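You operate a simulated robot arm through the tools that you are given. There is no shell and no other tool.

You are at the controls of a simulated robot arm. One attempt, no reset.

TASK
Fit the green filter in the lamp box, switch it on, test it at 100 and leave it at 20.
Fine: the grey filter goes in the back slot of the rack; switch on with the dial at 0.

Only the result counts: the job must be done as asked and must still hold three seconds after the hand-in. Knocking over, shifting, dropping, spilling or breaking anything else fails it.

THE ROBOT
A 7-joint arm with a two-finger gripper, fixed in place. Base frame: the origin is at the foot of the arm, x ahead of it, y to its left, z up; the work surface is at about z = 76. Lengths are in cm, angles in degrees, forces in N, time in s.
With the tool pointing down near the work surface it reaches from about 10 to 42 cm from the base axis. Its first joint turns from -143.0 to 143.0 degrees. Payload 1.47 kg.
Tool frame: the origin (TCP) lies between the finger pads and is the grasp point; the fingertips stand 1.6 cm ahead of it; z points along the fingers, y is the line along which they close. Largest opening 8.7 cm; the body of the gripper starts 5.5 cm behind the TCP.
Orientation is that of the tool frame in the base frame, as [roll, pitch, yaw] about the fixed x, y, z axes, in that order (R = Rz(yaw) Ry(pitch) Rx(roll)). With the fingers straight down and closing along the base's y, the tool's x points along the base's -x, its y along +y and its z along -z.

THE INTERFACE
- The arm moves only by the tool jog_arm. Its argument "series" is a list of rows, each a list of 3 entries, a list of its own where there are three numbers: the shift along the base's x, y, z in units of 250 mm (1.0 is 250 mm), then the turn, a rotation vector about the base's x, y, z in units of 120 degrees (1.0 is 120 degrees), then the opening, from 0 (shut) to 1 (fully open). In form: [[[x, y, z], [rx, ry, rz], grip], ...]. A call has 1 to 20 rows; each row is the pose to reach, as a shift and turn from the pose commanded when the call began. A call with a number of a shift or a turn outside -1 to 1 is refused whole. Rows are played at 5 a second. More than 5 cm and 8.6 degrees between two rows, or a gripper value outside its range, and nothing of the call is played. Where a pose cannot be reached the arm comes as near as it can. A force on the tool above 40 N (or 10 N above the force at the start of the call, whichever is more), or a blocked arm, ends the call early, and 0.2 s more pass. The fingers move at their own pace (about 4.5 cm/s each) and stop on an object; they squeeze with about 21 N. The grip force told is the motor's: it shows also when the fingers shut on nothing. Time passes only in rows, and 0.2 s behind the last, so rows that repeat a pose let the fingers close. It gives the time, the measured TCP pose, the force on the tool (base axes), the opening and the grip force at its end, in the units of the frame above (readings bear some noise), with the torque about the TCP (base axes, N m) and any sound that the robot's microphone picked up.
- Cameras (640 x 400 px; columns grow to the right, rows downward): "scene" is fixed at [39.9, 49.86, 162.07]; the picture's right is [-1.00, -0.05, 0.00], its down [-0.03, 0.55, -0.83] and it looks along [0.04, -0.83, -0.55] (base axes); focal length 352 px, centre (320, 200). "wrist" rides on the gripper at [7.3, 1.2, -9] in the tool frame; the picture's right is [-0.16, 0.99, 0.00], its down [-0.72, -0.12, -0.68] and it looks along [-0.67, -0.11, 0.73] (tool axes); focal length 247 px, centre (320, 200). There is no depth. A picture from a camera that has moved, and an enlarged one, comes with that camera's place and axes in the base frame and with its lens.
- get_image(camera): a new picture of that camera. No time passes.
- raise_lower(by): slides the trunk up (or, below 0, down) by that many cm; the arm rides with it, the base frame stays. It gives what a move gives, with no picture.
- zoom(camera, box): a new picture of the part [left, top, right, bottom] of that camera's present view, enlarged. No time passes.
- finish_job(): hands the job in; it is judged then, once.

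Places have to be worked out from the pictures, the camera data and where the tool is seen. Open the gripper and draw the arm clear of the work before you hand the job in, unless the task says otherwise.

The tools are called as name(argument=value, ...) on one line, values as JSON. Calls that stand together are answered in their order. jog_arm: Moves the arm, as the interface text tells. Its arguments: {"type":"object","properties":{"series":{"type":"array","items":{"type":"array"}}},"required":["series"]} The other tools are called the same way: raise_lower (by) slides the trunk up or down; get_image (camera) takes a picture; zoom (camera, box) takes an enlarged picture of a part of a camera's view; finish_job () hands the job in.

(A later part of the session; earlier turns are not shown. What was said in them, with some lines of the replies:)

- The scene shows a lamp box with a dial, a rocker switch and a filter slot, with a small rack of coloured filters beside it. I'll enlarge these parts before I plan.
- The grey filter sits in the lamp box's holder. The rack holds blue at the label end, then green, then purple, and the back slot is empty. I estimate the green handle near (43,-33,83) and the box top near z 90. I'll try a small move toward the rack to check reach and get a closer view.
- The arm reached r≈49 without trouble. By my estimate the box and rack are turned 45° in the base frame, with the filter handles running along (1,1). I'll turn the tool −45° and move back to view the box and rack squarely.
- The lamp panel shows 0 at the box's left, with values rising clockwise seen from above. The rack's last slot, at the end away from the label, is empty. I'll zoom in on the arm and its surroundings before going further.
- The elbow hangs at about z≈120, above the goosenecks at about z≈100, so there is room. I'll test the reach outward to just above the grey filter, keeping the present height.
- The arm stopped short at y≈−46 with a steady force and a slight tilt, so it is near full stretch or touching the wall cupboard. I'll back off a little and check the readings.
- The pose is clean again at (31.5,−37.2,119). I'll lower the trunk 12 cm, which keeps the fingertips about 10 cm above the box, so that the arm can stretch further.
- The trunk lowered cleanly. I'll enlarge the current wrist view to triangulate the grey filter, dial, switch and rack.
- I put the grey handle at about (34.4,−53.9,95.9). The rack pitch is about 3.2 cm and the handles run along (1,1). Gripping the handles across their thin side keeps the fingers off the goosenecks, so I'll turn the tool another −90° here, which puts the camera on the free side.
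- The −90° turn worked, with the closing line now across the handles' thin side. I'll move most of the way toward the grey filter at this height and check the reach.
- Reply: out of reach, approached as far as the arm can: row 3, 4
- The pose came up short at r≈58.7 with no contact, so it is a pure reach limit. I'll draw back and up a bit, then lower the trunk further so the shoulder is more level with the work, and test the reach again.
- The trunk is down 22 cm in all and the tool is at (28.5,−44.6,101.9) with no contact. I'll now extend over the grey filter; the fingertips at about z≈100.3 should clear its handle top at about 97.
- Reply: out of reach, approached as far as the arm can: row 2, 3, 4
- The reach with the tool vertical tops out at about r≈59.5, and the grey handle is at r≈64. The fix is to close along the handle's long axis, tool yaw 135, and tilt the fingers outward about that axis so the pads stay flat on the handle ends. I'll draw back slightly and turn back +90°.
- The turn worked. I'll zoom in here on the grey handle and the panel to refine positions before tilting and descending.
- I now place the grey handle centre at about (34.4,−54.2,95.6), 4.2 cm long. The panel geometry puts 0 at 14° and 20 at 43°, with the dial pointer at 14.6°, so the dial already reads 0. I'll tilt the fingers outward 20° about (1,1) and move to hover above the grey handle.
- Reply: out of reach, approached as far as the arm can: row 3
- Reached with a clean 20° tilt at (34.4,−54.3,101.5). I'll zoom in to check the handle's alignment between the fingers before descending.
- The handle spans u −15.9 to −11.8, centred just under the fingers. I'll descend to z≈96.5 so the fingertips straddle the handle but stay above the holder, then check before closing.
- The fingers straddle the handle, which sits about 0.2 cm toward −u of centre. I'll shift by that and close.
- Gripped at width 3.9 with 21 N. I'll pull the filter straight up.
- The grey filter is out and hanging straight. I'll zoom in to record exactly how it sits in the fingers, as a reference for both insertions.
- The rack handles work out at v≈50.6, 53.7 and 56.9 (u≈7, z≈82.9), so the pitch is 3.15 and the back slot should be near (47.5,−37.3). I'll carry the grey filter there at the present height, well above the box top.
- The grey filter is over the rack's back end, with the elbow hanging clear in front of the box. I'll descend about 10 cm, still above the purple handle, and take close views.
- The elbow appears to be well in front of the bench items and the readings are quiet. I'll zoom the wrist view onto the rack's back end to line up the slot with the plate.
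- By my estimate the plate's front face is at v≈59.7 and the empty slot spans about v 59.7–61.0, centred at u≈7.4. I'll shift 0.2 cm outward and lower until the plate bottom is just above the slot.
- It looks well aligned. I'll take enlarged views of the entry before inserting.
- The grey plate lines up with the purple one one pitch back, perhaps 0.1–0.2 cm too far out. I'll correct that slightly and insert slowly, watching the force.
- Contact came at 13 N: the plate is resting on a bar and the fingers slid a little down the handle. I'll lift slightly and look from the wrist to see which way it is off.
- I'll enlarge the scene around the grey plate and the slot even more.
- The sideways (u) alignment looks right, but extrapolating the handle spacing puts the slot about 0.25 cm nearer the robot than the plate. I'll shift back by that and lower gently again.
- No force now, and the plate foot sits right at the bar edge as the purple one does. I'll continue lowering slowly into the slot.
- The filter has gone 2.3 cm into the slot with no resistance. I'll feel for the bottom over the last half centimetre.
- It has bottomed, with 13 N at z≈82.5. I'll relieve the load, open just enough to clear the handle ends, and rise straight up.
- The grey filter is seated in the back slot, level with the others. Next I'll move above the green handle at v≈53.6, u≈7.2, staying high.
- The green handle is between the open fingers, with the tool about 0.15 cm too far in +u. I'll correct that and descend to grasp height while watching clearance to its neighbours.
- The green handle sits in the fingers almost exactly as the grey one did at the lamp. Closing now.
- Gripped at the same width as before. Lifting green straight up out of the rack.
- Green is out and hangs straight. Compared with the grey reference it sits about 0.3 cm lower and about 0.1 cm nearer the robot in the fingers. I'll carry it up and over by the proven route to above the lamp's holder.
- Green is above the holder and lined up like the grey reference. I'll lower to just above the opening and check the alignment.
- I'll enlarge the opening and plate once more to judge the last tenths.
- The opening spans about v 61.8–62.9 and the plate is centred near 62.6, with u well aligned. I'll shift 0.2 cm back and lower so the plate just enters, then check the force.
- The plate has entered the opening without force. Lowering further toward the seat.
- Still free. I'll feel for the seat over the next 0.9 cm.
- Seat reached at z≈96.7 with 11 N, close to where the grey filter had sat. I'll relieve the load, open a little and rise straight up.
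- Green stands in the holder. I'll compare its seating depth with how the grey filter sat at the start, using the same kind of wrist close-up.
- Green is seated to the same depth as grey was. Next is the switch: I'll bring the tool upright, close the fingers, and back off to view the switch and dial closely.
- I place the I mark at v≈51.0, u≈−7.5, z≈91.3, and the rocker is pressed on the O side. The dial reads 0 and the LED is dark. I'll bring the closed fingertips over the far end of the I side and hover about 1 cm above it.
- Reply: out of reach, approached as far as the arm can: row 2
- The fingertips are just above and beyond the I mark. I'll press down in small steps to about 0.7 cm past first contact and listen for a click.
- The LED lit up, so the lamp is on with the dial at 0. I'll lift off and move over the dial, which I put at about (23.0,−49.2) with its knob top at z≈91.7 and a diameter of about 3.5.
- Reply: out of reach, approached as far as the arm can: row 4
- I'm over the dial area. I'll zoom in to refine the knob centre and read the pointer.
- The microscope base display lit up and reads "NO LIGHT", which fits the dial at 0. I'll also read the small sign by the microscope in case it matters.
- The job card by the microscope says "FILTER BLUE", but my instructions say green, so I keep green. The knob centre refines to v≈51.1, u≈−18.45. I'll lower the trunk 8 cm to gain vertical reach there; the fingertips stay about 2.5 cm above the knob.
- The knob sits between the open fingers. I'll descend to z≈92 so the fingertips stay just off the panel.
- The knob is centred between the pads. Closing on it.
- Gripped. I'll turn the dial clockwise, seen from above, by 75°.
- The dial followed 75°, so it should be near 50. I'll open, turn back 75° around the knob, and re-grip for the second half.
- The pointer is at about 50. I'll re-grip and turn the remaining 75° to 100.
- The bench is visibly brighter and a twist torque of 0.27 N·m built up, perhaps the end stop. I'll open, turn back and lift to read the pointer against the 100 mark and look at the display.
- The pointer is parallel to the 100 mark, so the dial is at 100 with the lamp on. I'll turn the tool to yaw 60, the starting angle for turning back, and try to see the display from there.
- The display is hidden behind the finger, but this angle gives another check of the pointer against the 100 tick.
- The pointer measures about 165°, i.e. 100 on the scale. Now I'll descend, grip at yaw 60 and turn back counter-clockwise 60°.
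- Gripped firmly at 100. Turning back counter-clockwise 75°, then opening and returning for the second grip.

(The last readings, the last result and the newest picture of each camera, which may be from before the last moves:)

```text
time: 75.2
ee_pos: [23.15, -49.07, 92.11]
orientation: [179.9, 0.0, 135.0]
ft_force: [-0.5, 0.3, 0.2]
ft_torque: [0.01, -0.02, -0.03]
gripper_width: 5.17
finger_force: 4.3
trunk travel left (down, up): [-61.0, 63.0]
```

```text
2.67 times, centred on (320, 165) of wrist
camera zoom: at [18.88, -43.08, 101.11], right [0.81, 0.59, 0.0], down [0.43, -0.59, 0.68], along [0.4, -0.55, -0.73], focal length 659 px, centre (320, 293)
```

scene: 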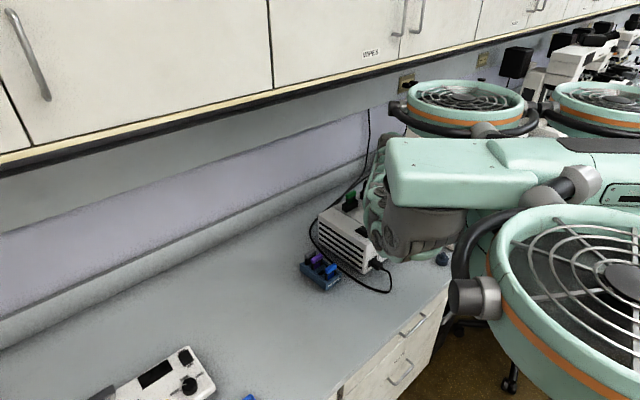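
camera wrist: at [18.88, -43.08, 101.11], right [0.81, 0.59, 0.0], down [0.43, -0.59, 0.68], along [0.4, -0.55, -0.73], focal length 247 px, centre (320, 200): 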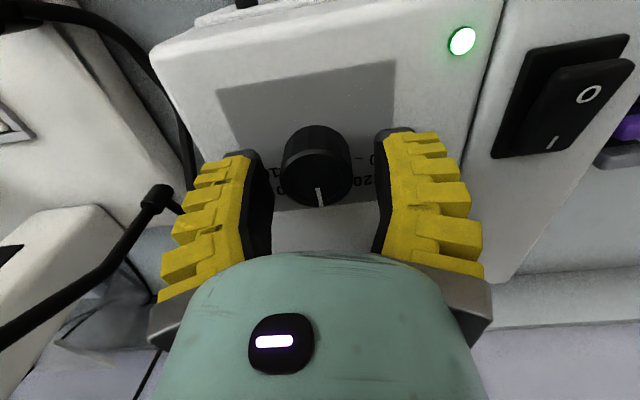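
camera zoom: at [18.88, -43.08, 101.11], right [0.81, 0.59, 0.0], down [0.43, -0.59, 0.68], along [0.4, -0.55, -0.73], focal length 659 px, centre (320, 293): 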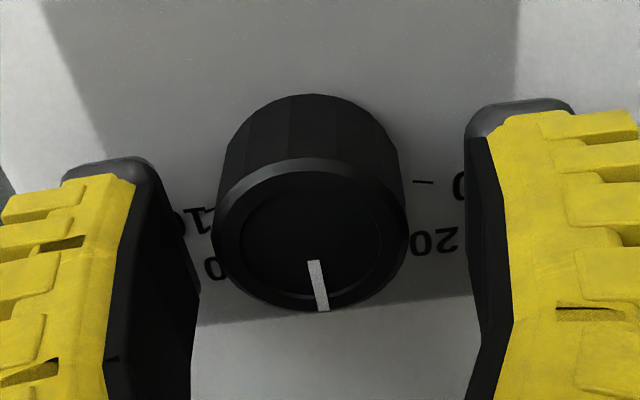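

The pointer measures about 91°, i.e. 51. The 20 mark is at about 44.5°, so I need 46.8° more. Re-gripping at yaw 70 and turning by that.

jog_arm(series=[[[0, 0, 0], [0, 0, -0.068], 0.53], [[0, 0, 0], [0, 0, -0.136], 0.53], [[0, 0, 0], [0, 0, -0.204], 0.53], [[0, 0, 0], [0, 0, -0.272], 0.53], [[0, 0, 0], [0, 0, -0.34], 0.53], [[0, 0, 0], [0, 0, -0.408], 0.53], [[0, 0, 0], [0, 0, -0.476], 0.53], [[0, 0, 0], [0, 0, -0.542], 0.53], [[0, 0, 0], [0, 0, -0.542], 0.53], [[0, 0, 0], [0, 0, -0.542], 0.4], [[0, 0, 0], [0, 0, -0.542], 0.25], [[0, 0, 0], [0, 0, -0.542], 0.2], [[0, 0, 0], [0, 0, -0.542], 0.2]])

jog_arm(series=[[[0, 0, 0], [0, 0, 0.06], 0.2], [[0, 0, 0], [0, 0, 0.12], 0.2], [[0, 0, 0], [0, 0, 0.18], 0.2], [[0, 0, 0], [0, 0, 0.24], 0.2], [[0, 0, 0], [0, 0, 0.3], 0.2], [[0, 0, 0], [0, 0, 0.35], 0.2], [[0, 0, 0], [0, 0, 0.39], 0.2], [[0, 0, 0], [0, 0, 0.39], 0.2], [[0, 0, 0], [0, 0, 0.39], 0.2], [[0, 0, 0], [0, 0, 0.39], 0.4], [[0, 0, 0], [0, 0, 0.39], 0.53], [[0, 0, 0], [0, 0, 0.39], 0.53], [[0, 0, 0.1], [0, 0, 0.39], 0.53], [[0, 0, 0.2], [0, 0, 0.39], 0.53], [[0, 0, 0.3], [0, 0, 0.42], 0.53], [[0, 0, 0.4], [0, 0, 0.48], 0.53], [[0, 0, 0.4], [0, 0, 0.542], 0.53], [[0, 0, 0.4], [0, 0, 0.542], 0.53]])

get_image(camera="wrist")

zoom(camera="wrist", box=[260, 40, 380, 140])

```text
time: 78.0
ee_pos: [22.95, -49.12, 92.23]
orientation: [-180.0, 0.0, 69.8]
ft_force: [-4.2, 3.7, 5.8]
ft_torque: [-0.13, 0.06, -0.02]
gripper_width: 2.99
finger_force: 30.1
trunk travel left (down, up): [-61.0, 63.0]
```

```text
time: 81.8
ee_pos: [23.17, -49.14, 102.19]
orientation: [179.9, 0.0, 135.1]
ft_force: [-1.2, 0.6, 0.1]
ft_torque: [0.01, 0.0, 0.0]
gripper_width: 5.18
finger_force: 3.8
trunk travel left (down, up): [-61.0, 63.0]
```

```text
taken
camera wrist: at [18.88, -43.09, 111.18], right [0.81, 0.59, 0.0], down [0.43, -0.59, 0.68], along [0.4, -0.55, -0.73], focal length 247 px, centre (320, 200)
```

wrist: 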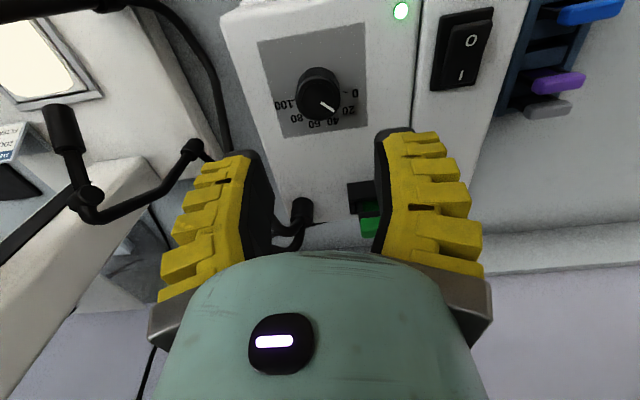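

```text
4.00 times, centred on (320, 90) of wrist
camera zoom: at [18.88, -43.09, 111.18], right [0.81, 0.59, 0.0], down [0.43, -0.59, 0.68], along [0.4, -0.55, -0.73], focal length 988 px, centre (320, 640)
```

zoom: 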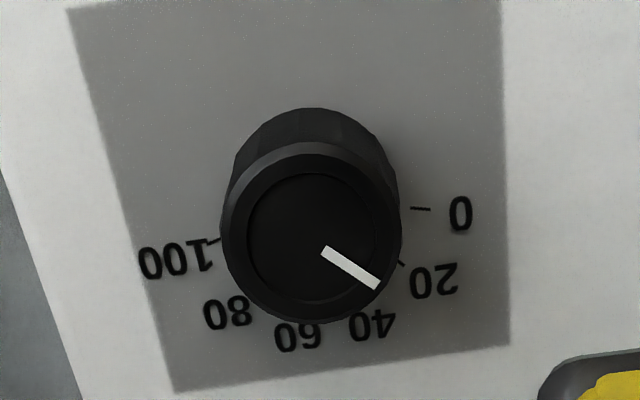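

The pointer measures roughly 42°, about 18 on the scale, slightly short of 20. I'll zoom in further to measure it well, and check the display.

zoom(camera="wrist", box=[290, 65, 360, 125])

zoom(camera="scene", box=[400, 190, 520, 290])

```text
6.67 times, centred on (325, 95) of wrist
camera zoom: at [18.88, -43.09, 111.18], right [0.81, 0.59, 0.0], down [0.43, -0.59, 0.68], along [0.4, -0.55, -0.73], focal length 1646 px, centre (287, 900)
```

zoom: 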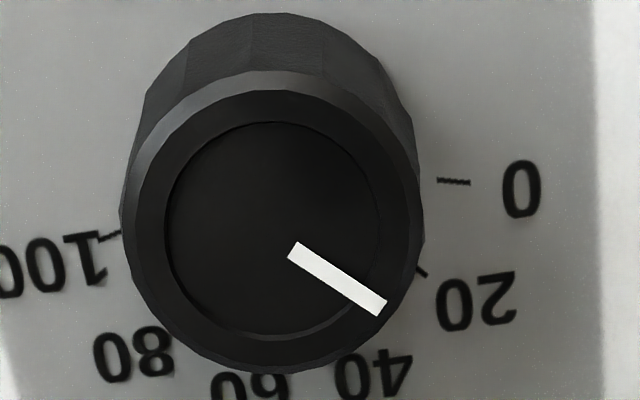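

```text
4.00 times, centred on (460, 240) of scene
camera zoom: at [39.9, 49.86, 162.07], right [-1.0, -0.05, 0.0], down [-0.03, 0.55, -0.83], along [0.04, -0.83, -0.55], focal length 1408 px, centre (-240, 40)
```

zoom: 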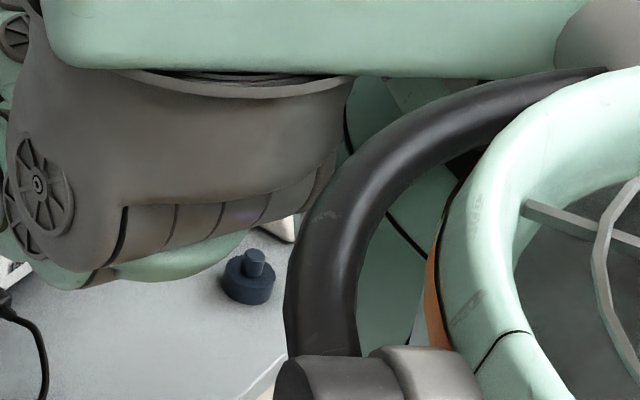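

A finer measurement gives about 42.5°, roughly 18.5 on the scale. I'll re-grip at the same yaw I released at (116.6°) and nudge 2.3° clockwise to bring it to 20.

jog_arm(series=[[[0, 0, -0.1], [0, 0, -0.055], 0.53], [[0, 0, -0.2], [0, 0, -0.11], 0.53], [[0, 0, -0.3], [0, 0, -0.154], 0.53], [[0, 0, -0.4], [0, 0, -0.154], 0.53], [[0, 0, -0.4], [0, 0, -0.154], 0.53], [[0, 0, -0.4], [0, 0, -0.154], 0.4], [[0, 0, -0.4], [0, 0, -0.154], 0.25], [[0, 0, -0.4], [0, 0, -0.154], 0.2], [[0, 0, -0.4], [0, 0, -0.154], 0.2], [[0, 0, -0.4], [0, 0, -0.164], 0.2], [[0, 0, -0.4], [0, 0, -0.1735], 0.2], [[0, 0, -0.4], [0, 0, -0.1735], 0.2], [[0, 0, -0.4], [0, 0, -0.1735], 0.4], [[0, 0, -0.4], [0, 0, -0.1735], 0.53], [[0, 0, -0.4], [0, 0, -0.1735], 0.53], [[0, 0, -0.3], [0, 0, -0.154], 0.53], [[0, 0, -0.2], [0, 0, -0.11], 0.53], [[0, 0, -0.1], [0, 0, -0.055], 0.53], [[0, 0, 0], [0, 0, 0], 0.53], [[0, 0, 0], [0, 0, 0], 0.53]])

zoom(camera="wrist", box=[290, 65, 360, 125])

```text
time: 86.0
ee_pos: [23.23, -49.11, 102.12]
orientation: [179.9, 0.1, 135.1]
ft_force: [-0.1, 0.1, 0.1]
ft_torque: [-0.03, 0.01, -0.01]
gripper_width: 5.17
finger_force: 3.9
trunk travel left (down, up): [-61.0, 63.0]
```

```text
6.67 times, centred on (325, 95) of wrist
camera zoom: at [18.91, -43.08, 111.15], right [0.81, 0.59, 0.0], down [0.43, -0.59, 0.68], along [0.4, -0.55, -0.73], focal length 1646 px, centre (287, 900)
```

zoom: 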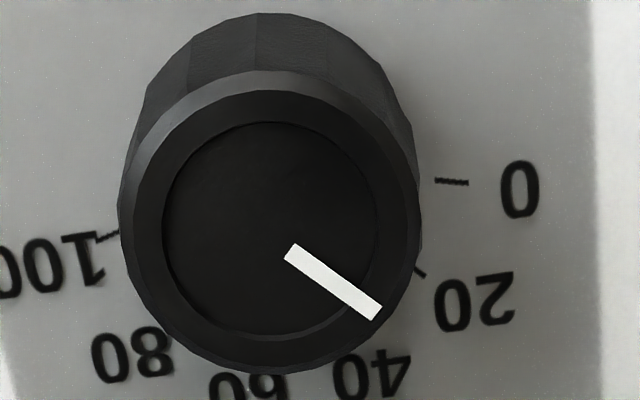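

The pointer now measures 44.5°, which is the 20 mark. I'll retreat: trunk up 8 cm first, then draw the arm back.

raise_lower(by=8)

jog_arm(series=[[[0.05, 0.1, 0], [0, 0, 0], 0.6], [[0.1, 0.2, 0], [0, 0, 0], 0.8], [[0.15, 0.3, 0], [0, 0, 0], 1], [[0.2, 0.4, 0], [0, 0, 0], 1], [[0.2, 0.4, 0], [0, 0, 0], 1]])

raise_lower(by=18)

get_image(camera="scene")

get_image(camera="wrist")

```text
time: 87.2
ee_pos: [23.24, -49.1, 110.12]
orientation: [-179.9, -0.1, 135.0]
ft_force: [-0.1, 0.3, -0.1]
ft_torque: [-0.02, 0.03, 0.02]
gripper_width: 5.15
finger_force: 4.6
trunk travel left (down, up): [-69.0, 55.0]
```

```text
time: 88.4
ee_pos: [25.72, -44.27, 110.09]
orientation: [180.0, 0.0, 135.0]
ft_force: [0.3, -0.3, 0.0]
ft_torque: [0.02, 0.01, -0.02]
gripper_width: 8.68
finger_force: 0.0
out of reach, approached as far as the arm can: row 3, 4, 5
trunk travel left (down, up): [-69.0, 55.0]
```

```text
time: 90.4
ee_pos: [25.63, -44.2, 128.16]
orientation: [-180.0, 0.0, 135.0]
ft_force: [-0.6, -1.1, -0.2]
ft_torque: [0.02, 0.05, 0.0]
gripper_width: 8.7
finger_force: 0.1
trunk travel left (down, up): [-87.0, 37.0]
```

```text
taken
```

scene: 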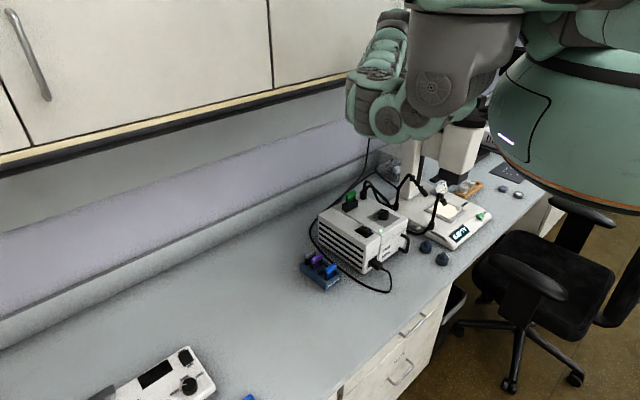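

```text
taken
camera wrist: at [21.42, -38.09, 137.13], right [0.81, 0.59, 0.0], down [0.43, -0.59, 0.68], along [0.4, -0.55, -0.73], focal length 247 px, centre (320, 200)
```

wrist: 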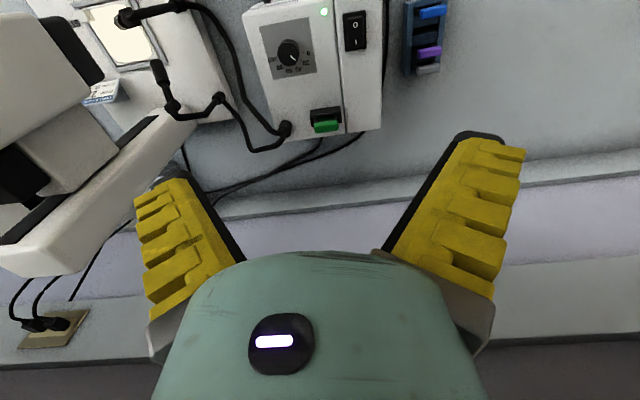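

The arm is clear and high. I'll check the display, lamp, dial and rack in close-up before handing in.

zoom(camera="scene", box=[430, 205, 500, 255])

zoom(camera="scene", box=[290, 170, 450, 300])

zoom(camera="wrist", box=[240, 0, 380, 140])

zoom(camera="scene", box=[290, 240, 350, 300])

```text
8.00 times, centred on (465, 230) of scene
camera zoom: at [39.9, 49.86, 162.07], right [-1.0, -0.05, 0.0], down [-0.03, 0.55, -0.83], along [0.04, -0.83, -0.55], focal length 2816 px, centre (-840, -40)
```

zoom: 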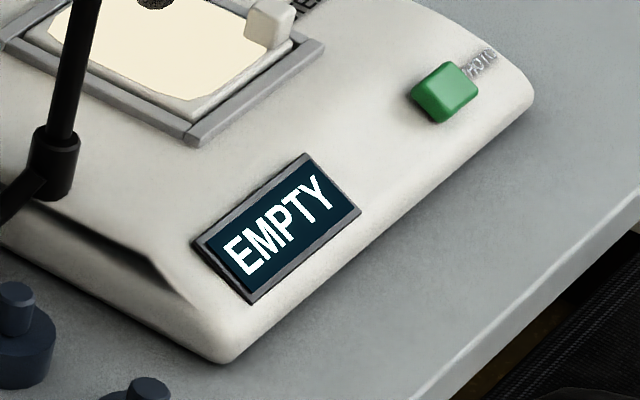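

```text
3.08 times, centred on (370, 235) of scene
camera zoom: at [39.9, 49.86, 162.07], right [-1.0, -0.05, 0.0], down [-0.03, 0.55, -0.83], along [0.04, -0.83, -0.55], focal length 1083 px, centre (166, 92)
```

zoom: 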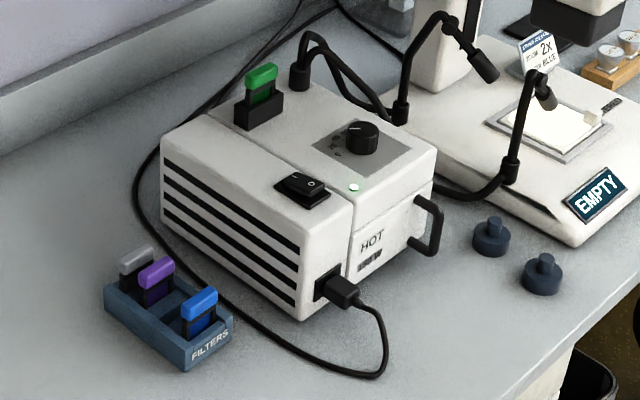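

```text
2.86 times, centred on (310, 70) of wrist
camera zoom: at [21.42, -38.09, 137.13], right [0.81, 0.59, 0.0], down [0.43, -0.59, 0.68], along [0.4, -0.55, -0.73], focal length 706 px, centre (349, 571)
```

zoom: 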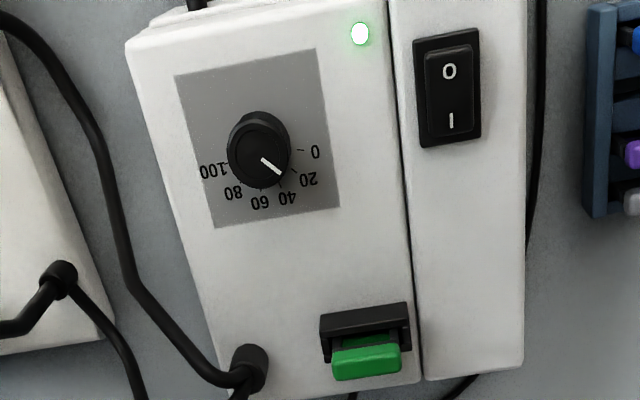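

```text
6.67 times, centred on (320, 270) of scene
camera zoom: at [39.9, 49.86, 162.07], right [-1.0, -0.05, 0.0], down [-0.03, 0.55, -0.83], along [0.04, -0.83, -0.55], focal length 2347 px, centre (320, -267)
```

zoom: 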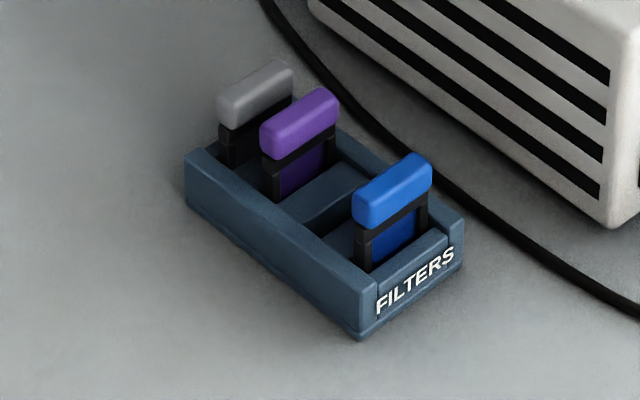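

Everything is in place: green in the holder, grey in the back slot, the switch on I and the LED lit. One last close look at the pointer from this clear viewpoint.

zoom(camera="wrist", box=[272, 30, 312, 70])

zoom(camera="scene", box=[368, 200, 398, 225])

```text
10.00 times, centred on (292, 50) of wrist
camera zoom: at [21.42, -38.09, 137.13], right [0.81, 0.59, 0.0], down [0.43, -0.59, 0.68], along [0.4, -0.55, -0.73], focal length 2470 px, centre (600, 1700)
```

zoom: 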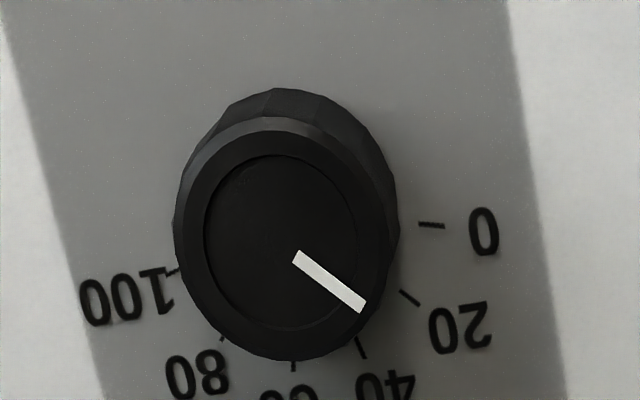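

```text
16.00 times, centred on (383, 212) of scene
camera zoom: at [39.9, 49.86, 162.07], right [-1.0, -0.05, 0.0], down [-0.03, 0.55, -0.83], along [0.04, -0.83, -0.55], focal length 5633 px, centre (-688, 0)
```

zoom: 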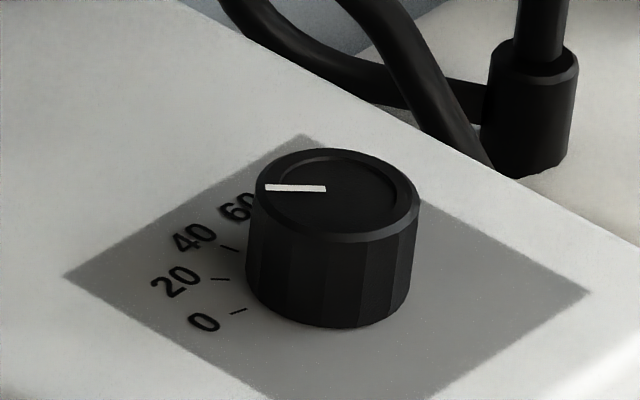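

The pointer measures 44–45° from both cameras, which is the 20 mark. The lamp is on, the green filter is fitted, the grey one is in the back slot, nothing else has moved, and the gripper is open and clear. Handing in.

finish_job()

```text
The job is handed in.
```

I've handed the job in. The green filter is in the lamp box, and the lamp is on with the dial left at 20. I haven't seen a verdict.

- **Filters:** The grey filter came out of the lamp box and is seated in the rack's back slot. On my first try it landed on a bar of the rack. I realigned it and it went in freely, and the rack looks unmoved in the final pictures.
- **Switching on:** I pressed the switch with the dial at 0, and the green LED lit.
- **Test:** I turned the dial to 100, then back. In the last pictures the pointer is on the 20 mark to within about one unit.
- **Arm:** The gripper is open and the arm is drawn up clear of the bench.

**What the signs showed:**
- The job card by the microscope says "FILTER BLUE", but I fitted green as you asked.
- After the test, the lamp's front label changed from "COOL" to "HOT".
- The microscope base display read "EMPTY" at the end. I couldn't see it while the dial was at 100.
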